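You operate a simulated robot arm through the tools that you are given. There is no shell and no other tool. Be economical: measure what you need, move in short steps, check, and stop when the job is done.

The job below is to be done with a simulated robot arm. You get a single attempt, and the scene is never put back.

## Task
Put one of the short pipes from the top of the trestle table on top of the blue plastic box.
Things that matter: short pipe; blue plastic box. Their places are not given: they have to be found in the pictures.

Only the result counts: the job must be done as asked and must still hold three seconds after the hand-in. Knocking over, shifting, dropping, spilling or breaking anything else fails it.

## Robot
A 7-joint arm with a two-finger parallel gripper, fixed in place. Base frame: the origin is at the foot of the arm, x ahead of it, y to its left, z up; the work surface is at about z = 0. Units: mm, degrees, N and s.
With the tool pointing down near the work surface it reaches from about 220 to 580 mm from the base axis. Its first joint turns from -66.0 to 66.0 degrees. Payload 2.5 kg.
The TCP is the grasp point between the finger pads, 23 mm short of the fingertips. In the tool frame z runs along the fingers and y along their closing line. Largest opening 94 mm; finger width 38, thickness 10; the body of the gripper, 54 by 96 mm, starts 39 mm behind the TCP.
Orientation is told as [roll, pitch, yaw] about the base's x, y, z axes, in that order, counted from this pose: with the fingers straight down and closing along the base's y, the tool's x points along the base's -x, its y along +y and its z along -z.

## Interface
- The arm moves only by the tool step_arm. Its argument "steps" is a list of rows, each a list of 2 entries, a list of its own where there are three numbers: the shift along the tool's x, y, z in units of 500 mm (1.0 is 500 mm), then the turn about the tool's z in units of 60 degrees (1.0 is 60 degrees). In form: [[[tx, ty, tz], spin], ...]. A call has 1 to 8 rows; each row is the pose to reach, as a shift and turn from the pose commanded when the call began, along the tool's axes at that moment. "jaw" is the finger opening in mm, from 0 to 94, set as the call begins (left out, the last holds). A call with a number of a shift or a turn outside -1 to 1 is refused whole. Each row takes 0.2 s and may step no farther than 50 mm and 8.6 degrees from the row before; otherwise, or with a gripper value out of range, the whole call is refused. A pose out of reach is approached as far as the arm can. The call stops where the force on the tool passes 40 N (or 10 N more than at its start, if that is more) or the arm is blocked; 0.2 s more then pass. The fingers move at their own pace (about 108 mm/s each) and stop on an object; they squeeze with about 22 N. The grip force told is the motor's: it shows also when the fingers shut on nothing. Time passes only in rows, and 0.2 s behind the last, so rows that repeat a pose let the fingers close. The reply holds the time, the measured pose of the TCP, the force on the tool along the base axes, the opening and the grip force, in the units named above and with some noise, and new pictures: "pictures" is both (left out), scene, wrist or none.
- Cameras (640 x 400 px; columns grow to the right, rows downward): "scene" is fixed at [112.3, -399.4, 559.5]; the picture's right is [0.89, -0.45, 0.00], its down [-0.20, -0.39, -0.90] and it looks along [0.40, 0.80, -0.44] (base axes); focal length 317 px, centre (320, 200). "wrist" rides on the gripper at [-39, 0, -44] in the tool frame; the picture's right is [0.00, -1.00, 0.00], its down [0.97, 0.00, -0.24] and it looks along [0.24, 0.00, 0.97] (tool axes); focal length 218 px, centre (320, 200).
- pixel_to_xyz(camera, pixels): there is no depth. For up to 12 entries [column, row, z] of the newest picture of that camera ("zoom" is the newest enlarged one), the place [x, y] in the base frame at which the ray of that pixel passes the height z, good to about 2 mm. It takes no simulated time.
- enlarge(camera, box): a new picture of the part [left, top, right, bottom] of that camera's present view, enlarged. It takes no simulated time.
- job_done(): hands the job in; it is judged then, once.

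Keep the steps short. Do not move on a guess: measure, check each grasp and each placing, and mend mistakes. In all there are 60 turns and 120 pictures (those below and enlarged ones count). Leave the gripper open and the arm clear of the work at the hand-in unless told otherwise, and finish with a single line.

The tools are called as name(argument=value, ...) on one line, values as JSON. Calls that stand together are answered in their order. step_arm: Moves the arm, as the interface text tells. Its arguments: {"type":"object","properties":{"steps":{"type":"array","items":{"type":"array"}},"jaw":{"type":"number"},"pictures":{"type":"string","enum":["both","scene","wrist","none"]}},"required":["steps"]} The other tools are called the same way: pixel_to_xyz (camera, pixels) gives the place at which the rays of pixels pass given heights; enlarge (camera, box) takes an enlarged picture of a part of a camera's view; job_done () hands the job in.

At the start:

```text
t: 0.0
eef_pos: [263.0, 331.7, 351.8]
tcp_rot: [-0.1, 0.0, 0.0]
contact_force: [-0.5, -0.4, 0.2]
opening: 94.2
finger_force: 0.0
```

scene: 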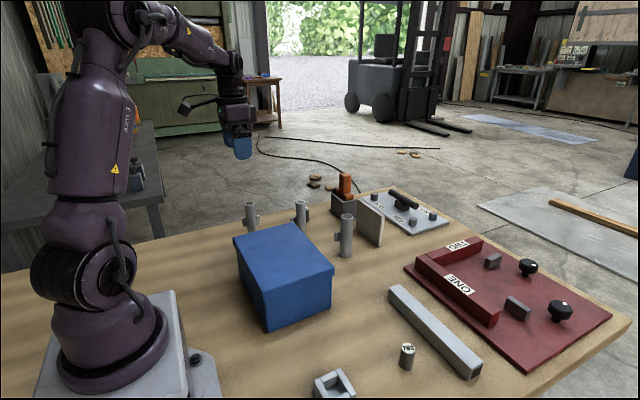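
wrist: 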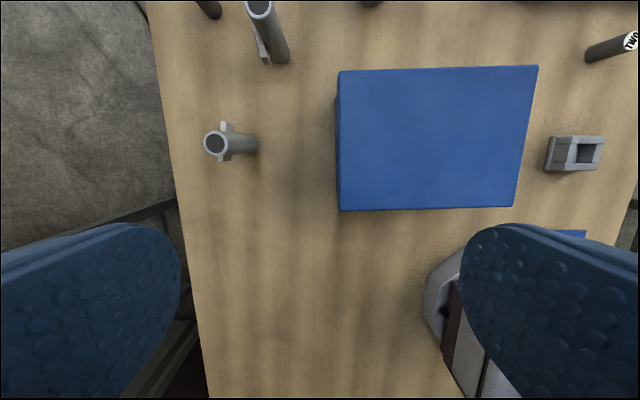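

I see three upright grey pipes near (250,215), (300,213) and (346,235) in the scene, and the blue box around (285,275). I'll enlarge both areas before measuring.

enlarge(camera="scene", box=[220, 170, 400, 282])

enlarge(camera="wrist", box=[160, 0, 400, 200])

pixel_to_xyz(camera="scene", pixels=[[251, 236, 0], [301, 232, 0], [346, 256, 0], [234, 238, 90], [297, 224, 90], [335, 267, 90], [267, 290, 90], [267, 331, 0], [332, 304, 0]])

pixel_to_xyz(camera="wrist", pixels=[[215, 143, 60], [215, 143, 80], [255, 145, 0], [339, 70, 90], [538, 65, 90], [514, 206, 90], [341, 210, 90], [260, 8, 80], [282, 58, 0]])

```text
3.56 times, centred on (310, 226) of scene
```

zoom: 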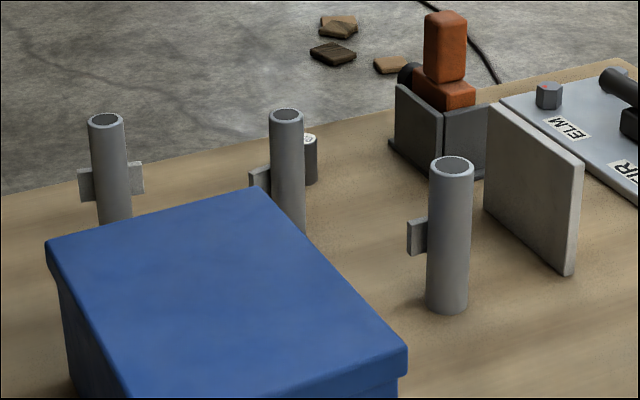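

```text
2.00 times, centred on (280, 100) of wrist
```

zoom: 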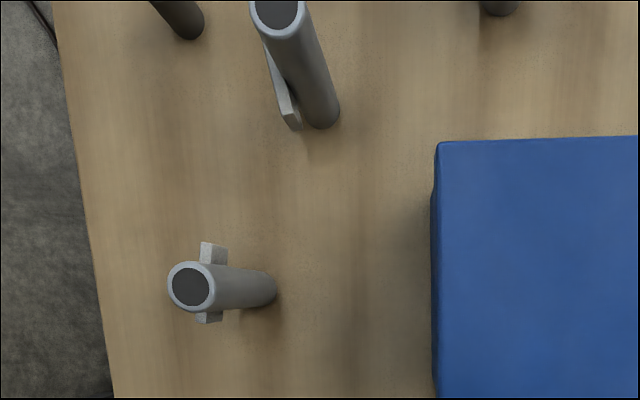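

```text
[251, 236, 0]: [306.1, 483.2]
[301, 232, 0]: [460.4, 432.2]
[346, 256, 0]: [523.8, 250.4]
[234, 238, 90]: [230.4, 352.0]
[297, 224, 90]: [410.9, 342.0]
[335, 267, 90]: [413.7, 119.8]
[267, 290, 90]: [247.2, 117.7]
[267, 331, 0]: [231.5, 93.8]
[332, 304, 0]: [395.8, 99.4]
```

```text
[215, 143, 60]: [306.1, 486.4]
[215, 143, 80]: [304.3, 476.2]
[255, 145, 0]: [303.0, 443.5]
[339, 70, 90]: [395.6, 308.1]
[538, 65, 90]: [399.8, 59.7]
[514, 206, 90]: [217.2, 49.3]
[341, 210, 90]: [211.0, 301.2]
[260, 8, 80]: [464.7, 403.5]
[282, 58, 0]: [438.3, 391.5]
```

The two views agree on a box top of about x 221..389, y 87..306, z 120. The left pipe, near (303,445), is the clearest one to take. I'll triangulate its height and axis next.

enlarge(camera="wrist", box=[190, 110, 270, 170])

pixel_to_xyz(camera="scene", pixels=[[249.6, 204, 60], [249.6, 204, 80], [249.6, 204, 100], [249.6, 204, 120], [245, 204, 90], [254.5, 204, 90]])

pixel_to_xyz(camera="wrist", pixels=[[215, 143, 60], [215, 143, 80], [215, 143, 100], [215, 143, 120], [250, 145, 0]])

```text
6.67 times, centred on (230, 140) of wrist
```

zoom: 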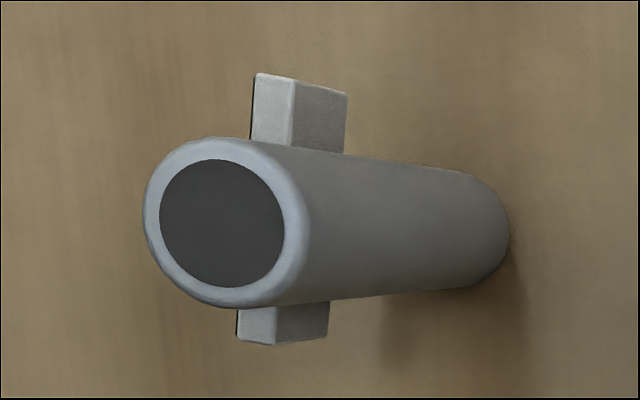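

```text
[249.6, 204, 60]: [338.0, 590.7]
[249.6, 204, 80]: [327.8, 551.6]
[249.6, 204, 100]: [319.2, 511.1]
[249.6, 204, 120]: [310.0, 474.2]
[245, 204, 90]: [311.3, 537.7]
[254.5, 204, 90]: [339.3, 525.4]
```

```text
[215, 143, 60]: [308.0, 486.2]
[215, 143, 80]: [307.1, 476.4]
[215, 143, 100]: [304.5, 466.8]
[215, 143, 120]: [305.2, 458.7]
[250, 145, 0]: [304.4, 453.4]
```

The rays meet at about (305,454) with the pipe top near z 130. Its lugs run along x, so closing along y suits it. I'll move above it at z 220 and look again.

step_arm(steps=[[[-0.0168, 0.0492, 0.0528], 0], [[-0.0336, 0.0984, 0.1056], 0], [[-0.0504, 0.1476, 0.1584], 0], [[-0.0672, 0.1968, 0.2112], 0], [[-0.084, 0.246, 0.264], 0], [[-0.084, 0.246, 0.264], 0]], jaw=94)

```text
t: 1.4
eef_pos: [307.8, 456.2, 220.6]
tcp_rot: [0.0, 0.0, 0.0]
contact_force: [0.1, -0.6, 0.8]
opening: 94.0
finger_force: 0.1
```

scene: 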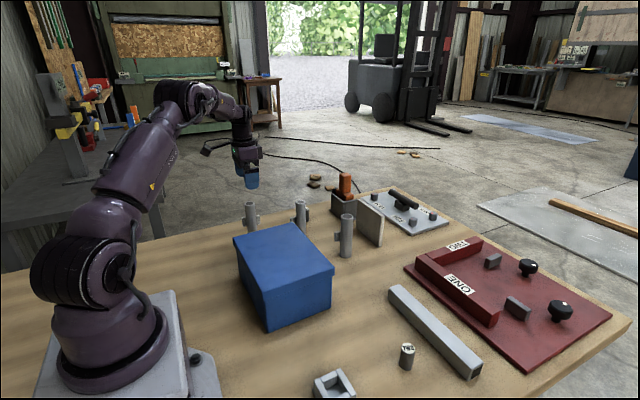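
wrist: 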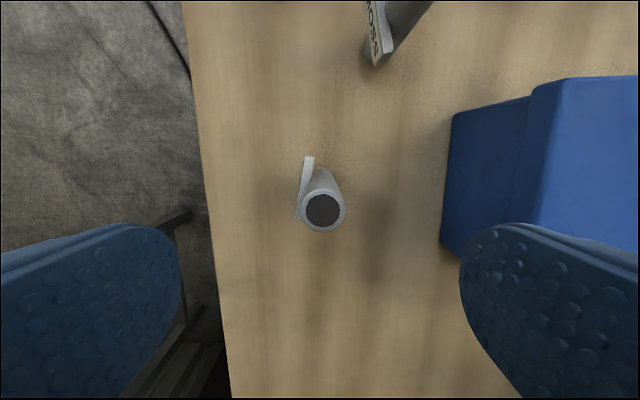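

The pipe top is at (323,210), and a plate sits on its left side. I'll enlarge to see the plate and measure again.

enlarge(camera="wrist", box=[272, 140, 372, 240])

enlarge(camera="scene", box=[220, 180, 320, 242])

pixel_to_xyz(camera="wrist", pixels=[[323, 210, 128], [300, 210, 128], [346, 210, 128], [308, 158, 80], [298, 216, 80], [320, 170, 0], [323, 210, 118], [323, 210, 138], [382, 10, 80], [374, 62, 40]])

```text
4.00 times, centred on (322, 190) of wrist
```

zoom: 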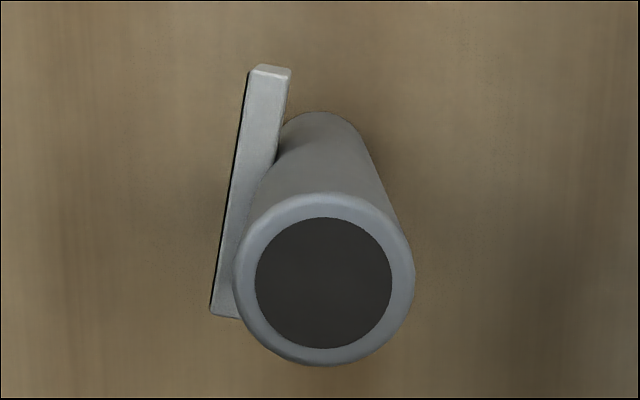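

```text
6.40 times, centred on (270, 211) of scene
```

zoom: 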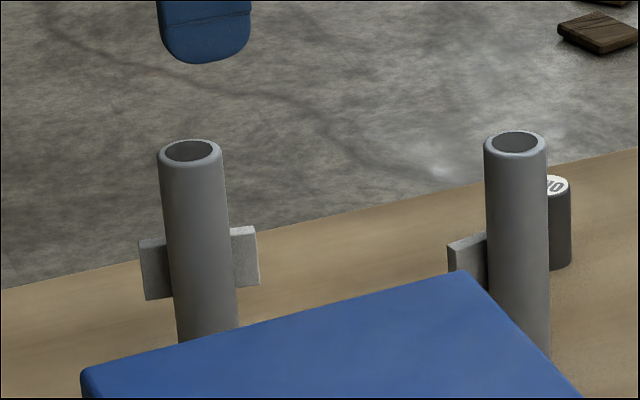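

```text
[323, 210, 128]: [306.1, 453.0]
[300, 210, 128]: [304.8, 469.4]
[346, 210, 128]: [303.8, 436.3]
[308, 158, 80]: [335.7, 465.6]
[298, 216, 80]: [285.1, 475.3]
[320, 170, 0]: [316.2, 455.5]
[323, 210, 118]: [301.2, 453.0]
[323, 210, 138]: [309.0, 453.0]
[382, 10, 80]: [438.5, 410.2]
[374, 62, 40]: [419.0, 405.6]
```

The pipe axis is at about (306,454), it is about 30 mm wide, and its top is near z 130. The side plate's top is near z 80. I'll descend to TCP z 112, which puts the tips at 89, above the plate.

step_arm(steps=[[[0, -0.002, 0.07], 0], [[0, -0.002, 0.13], 0], [[0, -0.002, 0.18], 0], [[0, -0.002, 0.216], 0], [[0, -0.002, 0.216], 0]])

```text
t: 2.6
eef_pos: [304.9, 454.8, 112.5]
tcp_rot: [0.0, 0.0, 0.0]
contact_force: [0.1, -0.1, 0.1]
opening: 94.0
finger_force: 0.0
```

scene: 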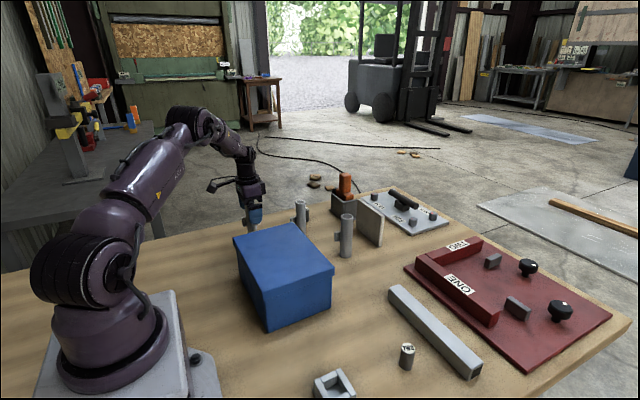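
wrist: 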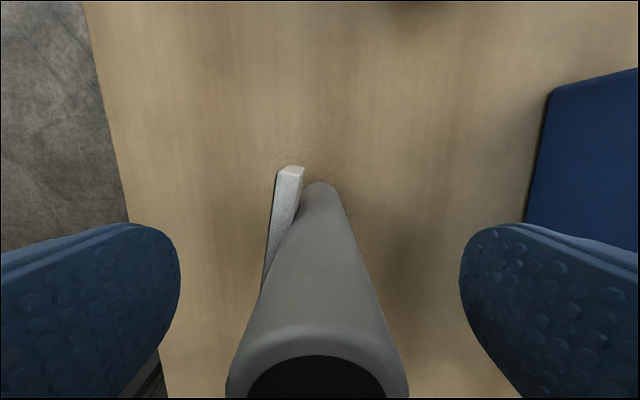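

The pipe is centred between the fingers near column 317. I'll close to grip it.

step_arm(steps=[[[0, 0, 0], 0], [[0, 0, 0], 0], [[0, 0, 0], 0], [[0, 0, 0], 0]], jaw=10)

```text
t: 3.6
eef_pos: [305.2, 454.0, 111.2]
tcp_rot: [-0.1, 0.0, 0.0]
contact_force: [-0.4, 0.4, 0.4]
opening: 29.2
finger_force: 22.0
```

scene: 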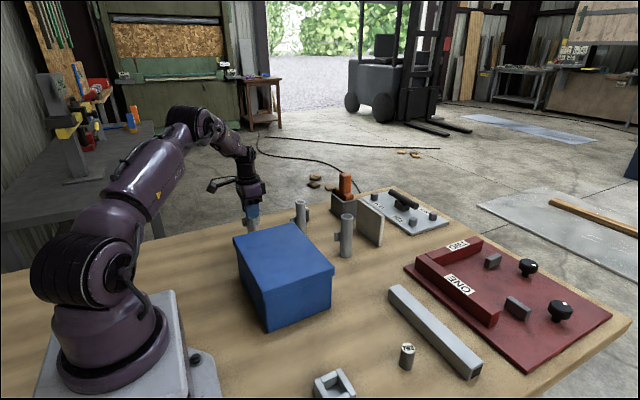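
wrist: 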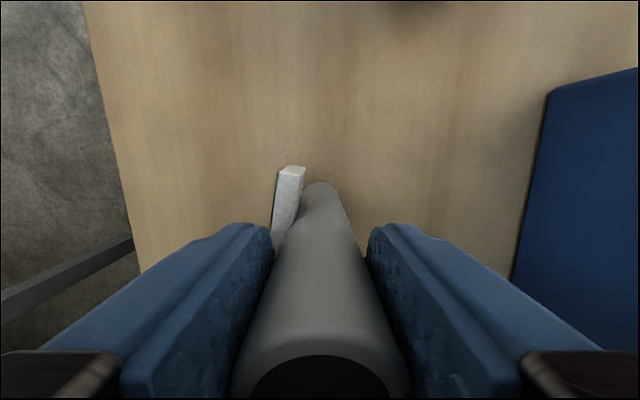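

The fingers stopped at 29.2 mm with a 22 N grip, so the pipe is held. I'll lift a little at first, then up to 160 mm.

step_arm(steps=[[[0, 0, -0.02], 0], [[0, 0, -0.06], 0], [[0, 0, -0.12], 0], [[0, 0, -0.18], 0], [[0, 0, -0.24], 0], [[0, 0, -0.3], 0], [[0, 0, -0.33], 0], [[0, 0, -0.33], 0]])

```text
t: 5.4
eef_pos: [304.8, 453.3, 275.3]
tcp_rot: [0.0, 0.0, -0.1]
contact_force: [0.6, -0.5, -0.2]
opening: 29.5
finger_force: 22.1
```

scene: 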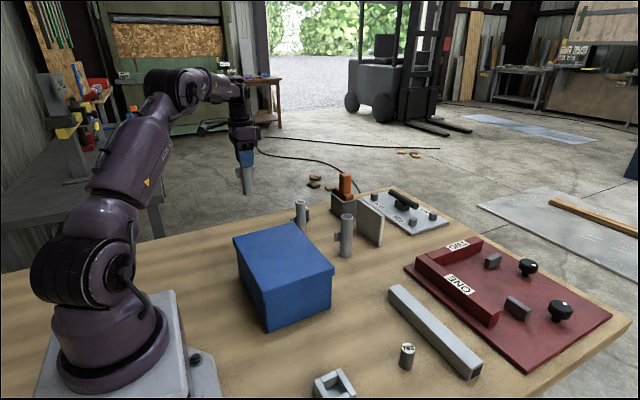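
wrist: 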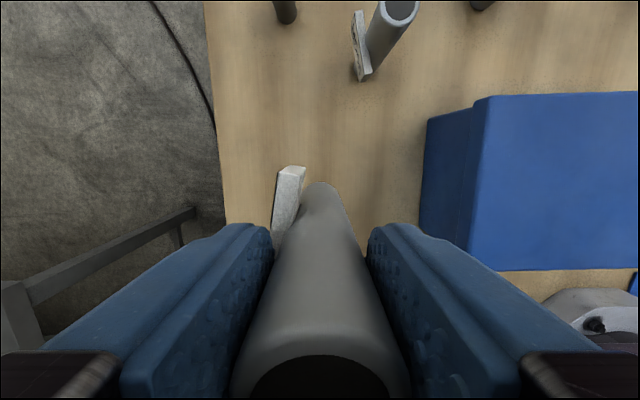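

The pipe is held and lifted, with its bottom at about z 163, above the box top near 120. I'll carry it along -y to the middle of the box at (305,200).

step_arm(steps=[[[0, -0.06, 0], 0], [[0, -0.13, 0], 0], [[0, -0.21, 0], 0], [[0, -0.29, 0], 0], [[0, -0.37, 0], 0], [[0, -0.45, 0], 0], [[0, -0.508, 0], 0], [[0, -0.508, 0], 0]])

```text
t: 7.2
eef_pos: [308.1, 201.0, 276.9]
tcp_rot: [-0.1, 0.0, 0.0]
contact_force: [0.0, 0.3, -1.0]
opening: 29.1
finger_force: 21.9
```

scene: 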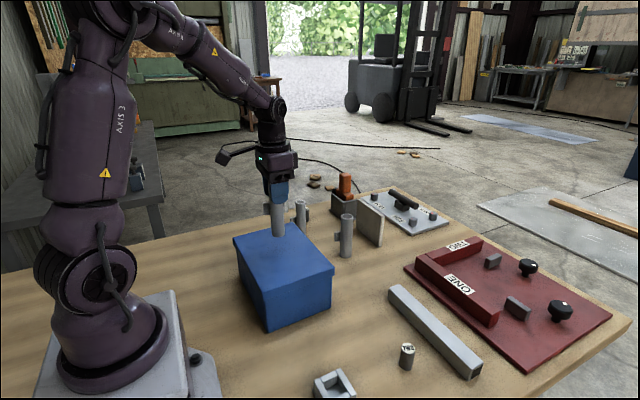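
wrist: 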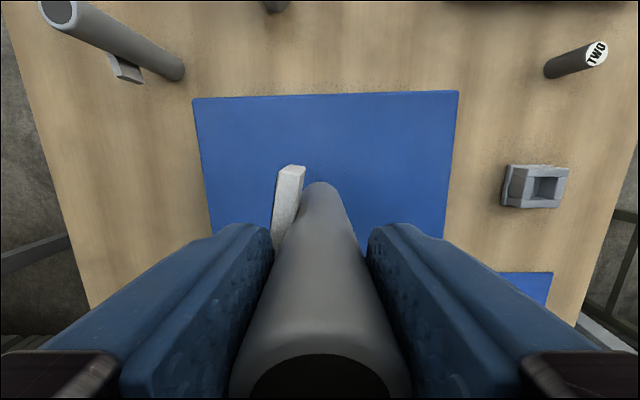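

The pipe is above the middle of the box. I'll descend 36 mm, then use small steps.

step_arm(steps=[[[0, 0, 0.03], 0], [[0, 0, 0.054], 0], [[0, 0, 0.072], 0], [[0, 0, 0.072], 0]])

enlarge(camera="scene", box=[220, 180, 340, 255])

pixel_to_xyz(camera="scene", pixels=[[234, 238, 120], [297, 224, 120], [335, 267, 120], [267, 290, 120]])

```text
t: 8.2
eef_pos: [306.8, 199.6, 239.1]
tcp_rot: [0.1, 0.0, 0.1]
contact_force: [-0.7, 0.3, -0.4]
opening: 29.3
finger_force: 22.0
```

scene: 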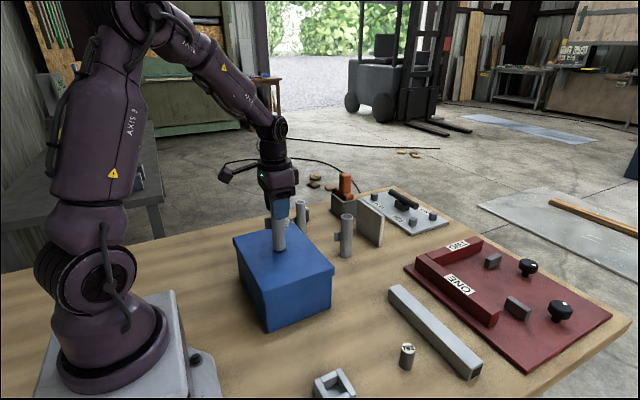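
wrist: 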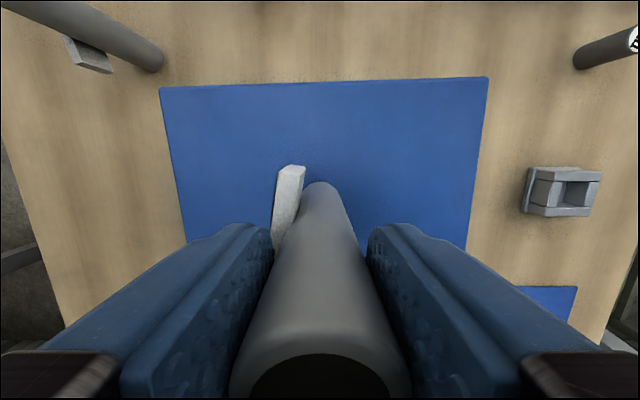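

```text
5.33 times, centred on (280, 218) of scene
```

zoom: 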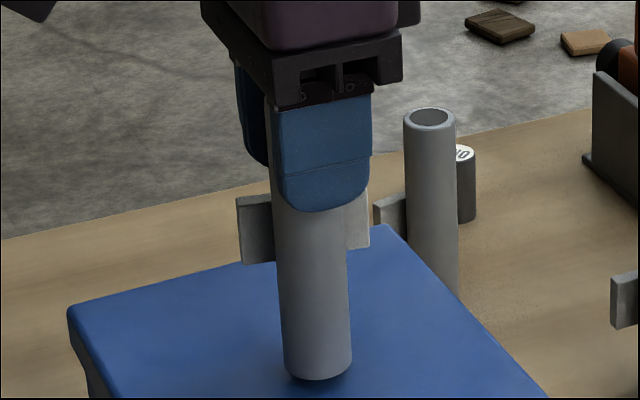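

```text
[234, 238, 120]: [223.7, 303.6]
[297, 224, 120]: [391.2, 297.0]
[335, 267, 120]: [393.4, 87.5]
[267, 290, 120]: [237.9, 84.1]
```

The pipe bottom is a few millimetres above the lid. I'll lower it 1 mm per row and watch the force.

step_arm(steps=[[[0, 0, 0.002], 0], [[0, 0, 0.004], 0], [[0, 0, 0.006], 0], [[0, 0, 0.008], 0], [[0, 0, 0.008], 0]], pictures="none")

enlarge(camera="scene", box=[250, 225, 310, 262])

```text
t: 9.4
eef_pos: [306.5, 199.1, 235.6]
tcp_rot: [0.0, 0.0, 0.1]
contact_force: [-0.7, -0.7, -1.0]
opening: 29.2
finger_force: 21.8
```

```text
10.67 times, centred on (280, 244) of scene
```

zoom: 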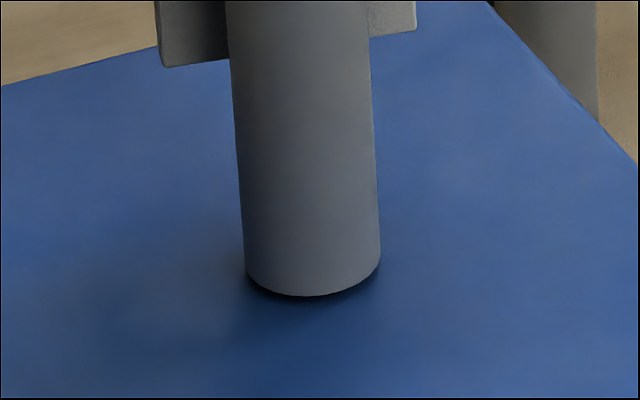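

There is still a small gap and no contact force, so I'll lower a further 3 mm in small steps.

step_arm(steps=[[[0, 0, 0.002], 0], [[0, 0, 0.004], 0], [[0, 0, 0.006], 0], [[0, 0, 0.006], 0]], pictures="none")

enlarge(camera="scene", box=[250, 225, 310, 262])

```text
t: 10.4
eef_pos: [305.4, 200.4, 234.3]
tcp_rot: [0.0, 0.0, 0.0]
contact_force: [0.3, 0.2, -0.4]
opening: 29.3
finger_force: 21.9
```

```text
10.67 times, centred on (280, 244) of scene
```

zoom: 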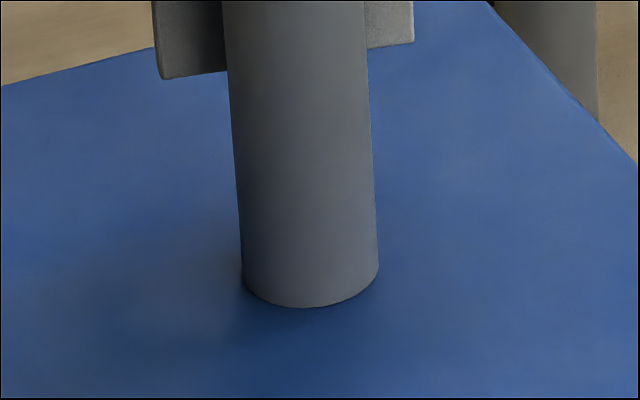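

It is very close now. I'll lower in 0.5 mm steps until the force shows contact.

step_arm(steps=[[[0, 0, 0.001], 0], [[0, 0, 0.002], 0], [[0, 0, 0.002], 0]], pictures="none")

enlarge(camera="scene", box=[250, 225, 310, 262])

```text
t: 11.2
eef_pos: [305.6, 200.1, 233.3]
tcp_rot: [0.0, 0.1, 0.0]
contact_force: [-0.5, 0.6, -1.3]
opening: 29.4
finger_force: 22.1
```

```text
10.67 times, centred on (280, 244) of scene
```

zoom: 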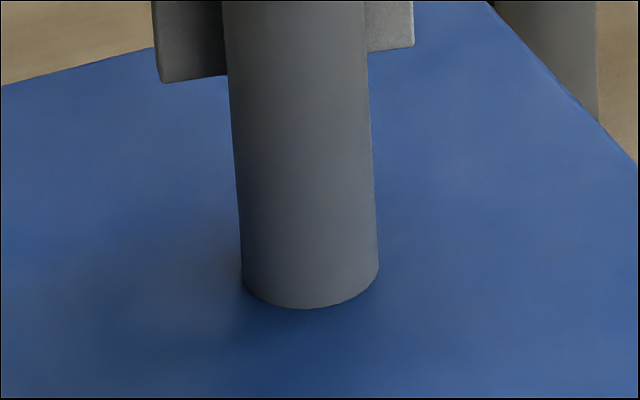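

The bottom barely moved, so it may be touching. I'll lower one more millimetre to see whether the force rises.

step_arm(steps=[[[0, 0, 0.001], 0], [[0, 0, 0.002], 0], [[0, 0, 0.002], 0]], pictures="none")

enlarge(camera="scene", box=[250, 225, 310, 262])

```text
t: 12.0
eef_pos: [304.7, 198.5, 231.3]
tcp_rot: [0.0, -0.1, 0.1]
contact_force: [0.0, -1.7, -0.9]
opening: 29.5
finger_force: 21.5
```

```text
10.67 times, centred on (280, 244) of scene
```

zoom: 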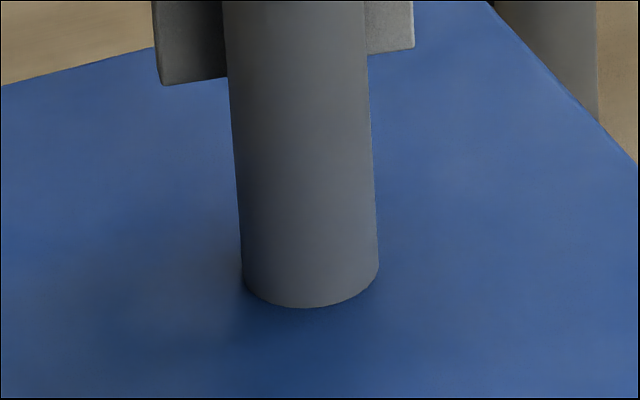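

The plate moved down but the bottom edge did not, and there is still no force. I'll go one more millimetre and check again.

step_arm(steps=[[[0, 0, 0.001], 0], [[0, 0, 0.002], 0], [[0, 0, 0.002], 0]], pictures="none")

enlarge(camera="scene", box=[250, 190, 310, 262])

```text
t: 12.8
eef_pos: [305.1, 200.1, 230.4]
tcp_rot: [0.0, 0.1, 0.0]
contact_force: [-1.1, 0.3, 2.0]
opening: 29.2
finger_force: 22.4
```

```text
5.56 times, centred on (280, 226) of scene
```

zoom: 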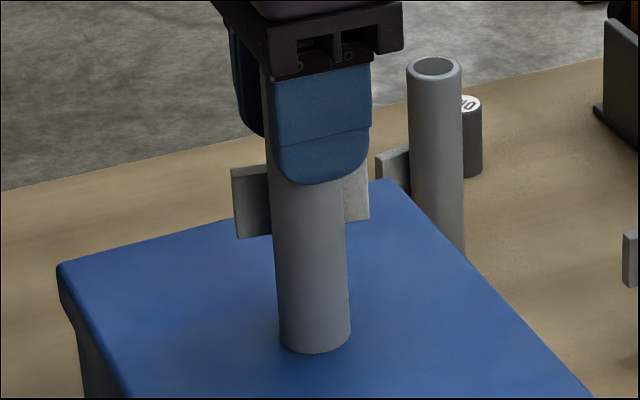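

The vertical force is now +2 N, which may be the start of contact. I'll lower 0.5 mm to confirm.

step_arm(steps=[[[0, 0, 0.001], 0], [[0, 0, 0.001], 0]], pictures="none")

```text
t: 13.4
eef_pos: [305.5, 199.1, 230.3]
tcp_rot: [0.0, -0.1, 0.0]
contact_force: [-2.5, -0.7, 13.3]
opening: 29.6
finger_force: 21.9
```

Contact is confirmed at 13 N. I'll ease up 0.5 mm and open the fingers slightly, to 50 mm.

step_arm(steps=[[[0, 0, -0.001], 0], [[0, 0, -0.001], 0]], pictures="none")

step_arm(steps=[[[0, 0, 0], 0], [[0, 0, 0], 0], [[0, 0, 0], 0]], jaw=70)

```text
t: 14.0
eef_pos: [306.4, 200.7, 231.0]
tcp_rot: [0.1, -0.2, 0.0]
contact_force: [-1.4, -0.7, 13.4]
opening: 29.1
finger_force: 22.0
```

```text
t: 14.8
eef_pos: [305.8, 199.5, 230.2]
tcp_rot: [0.1, 0.1, 0.0]
contact_force: [-0.2, -0.4, -0.5]
opening: 70.2
finger_force: 0.0
```

scene: 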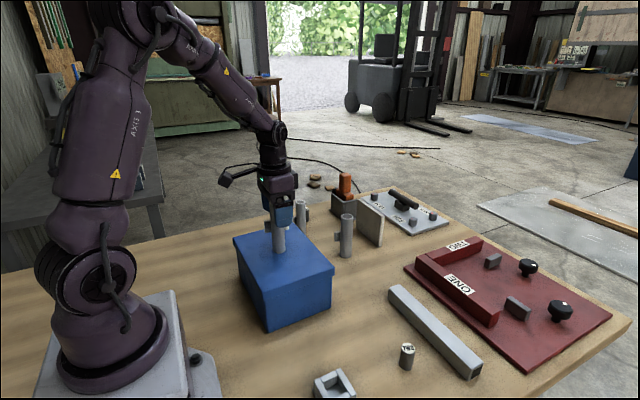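
wrist: 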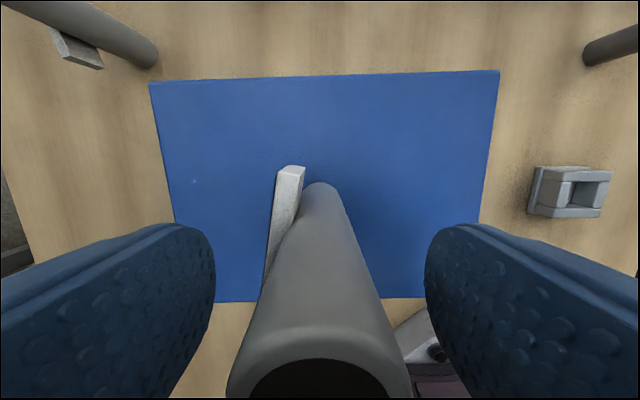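

The pipe is released and stands upright. I'll retreat straight up 120 mm and check it.

step_arm(steps=[[[0, 0, -0.03], 0], [[0, 0, -0.08], 0], [[0, 0, -0.14], 0], [[0, 0, -0.2], 0], [[0, 0, -0.24], 0], [[0, 0, -0.24], 0], [[0, 0, -0.24], 0]], jaw=94)

enlarge(camera="scene", box=[220, 170, 370, 264])

```text
t: 16.4
eef_pos: [306.3, 198.7, 350.9]
tcp_rot: [0.1, 0.0, 0.1]
contact_force: [-0.1, -0.8, 1.2]
opening: 94.0
finger_force: 0.0
```

scene: 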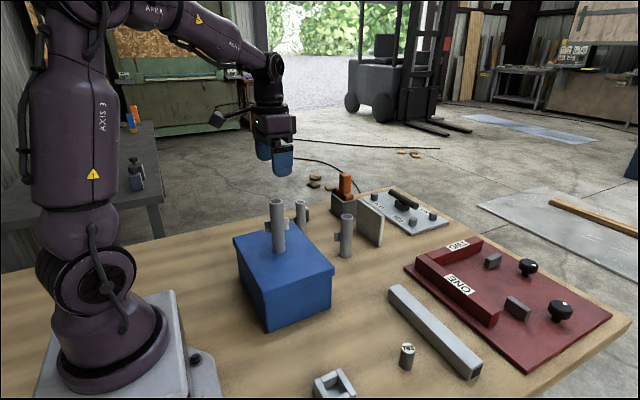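
wrist: 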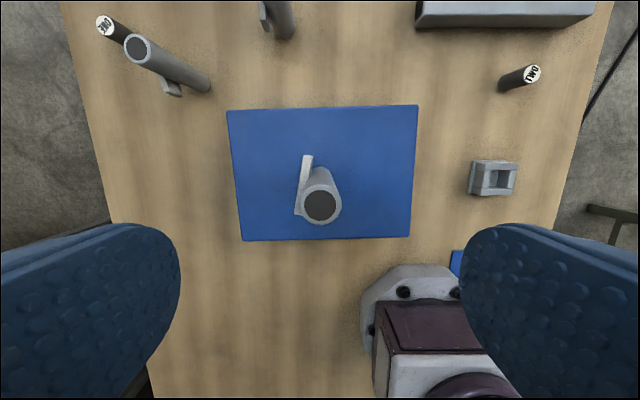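

```text
4.26 times, centred on (295, 217) of scene
```

zoom: 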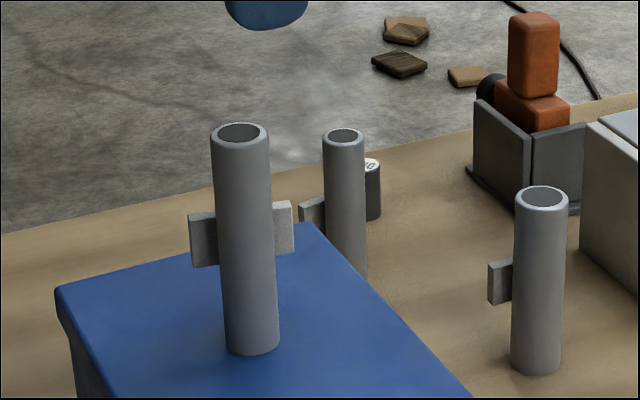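

The pipe stands steadily on the box, nothing else has moved, and the gripper is open and clear. I'll hand in now.

job_done()

```text
The job is handed in.
```

One short pipe now stands upright on top of the blue plastic box, nothing else was disturbed, and the job is handed in.
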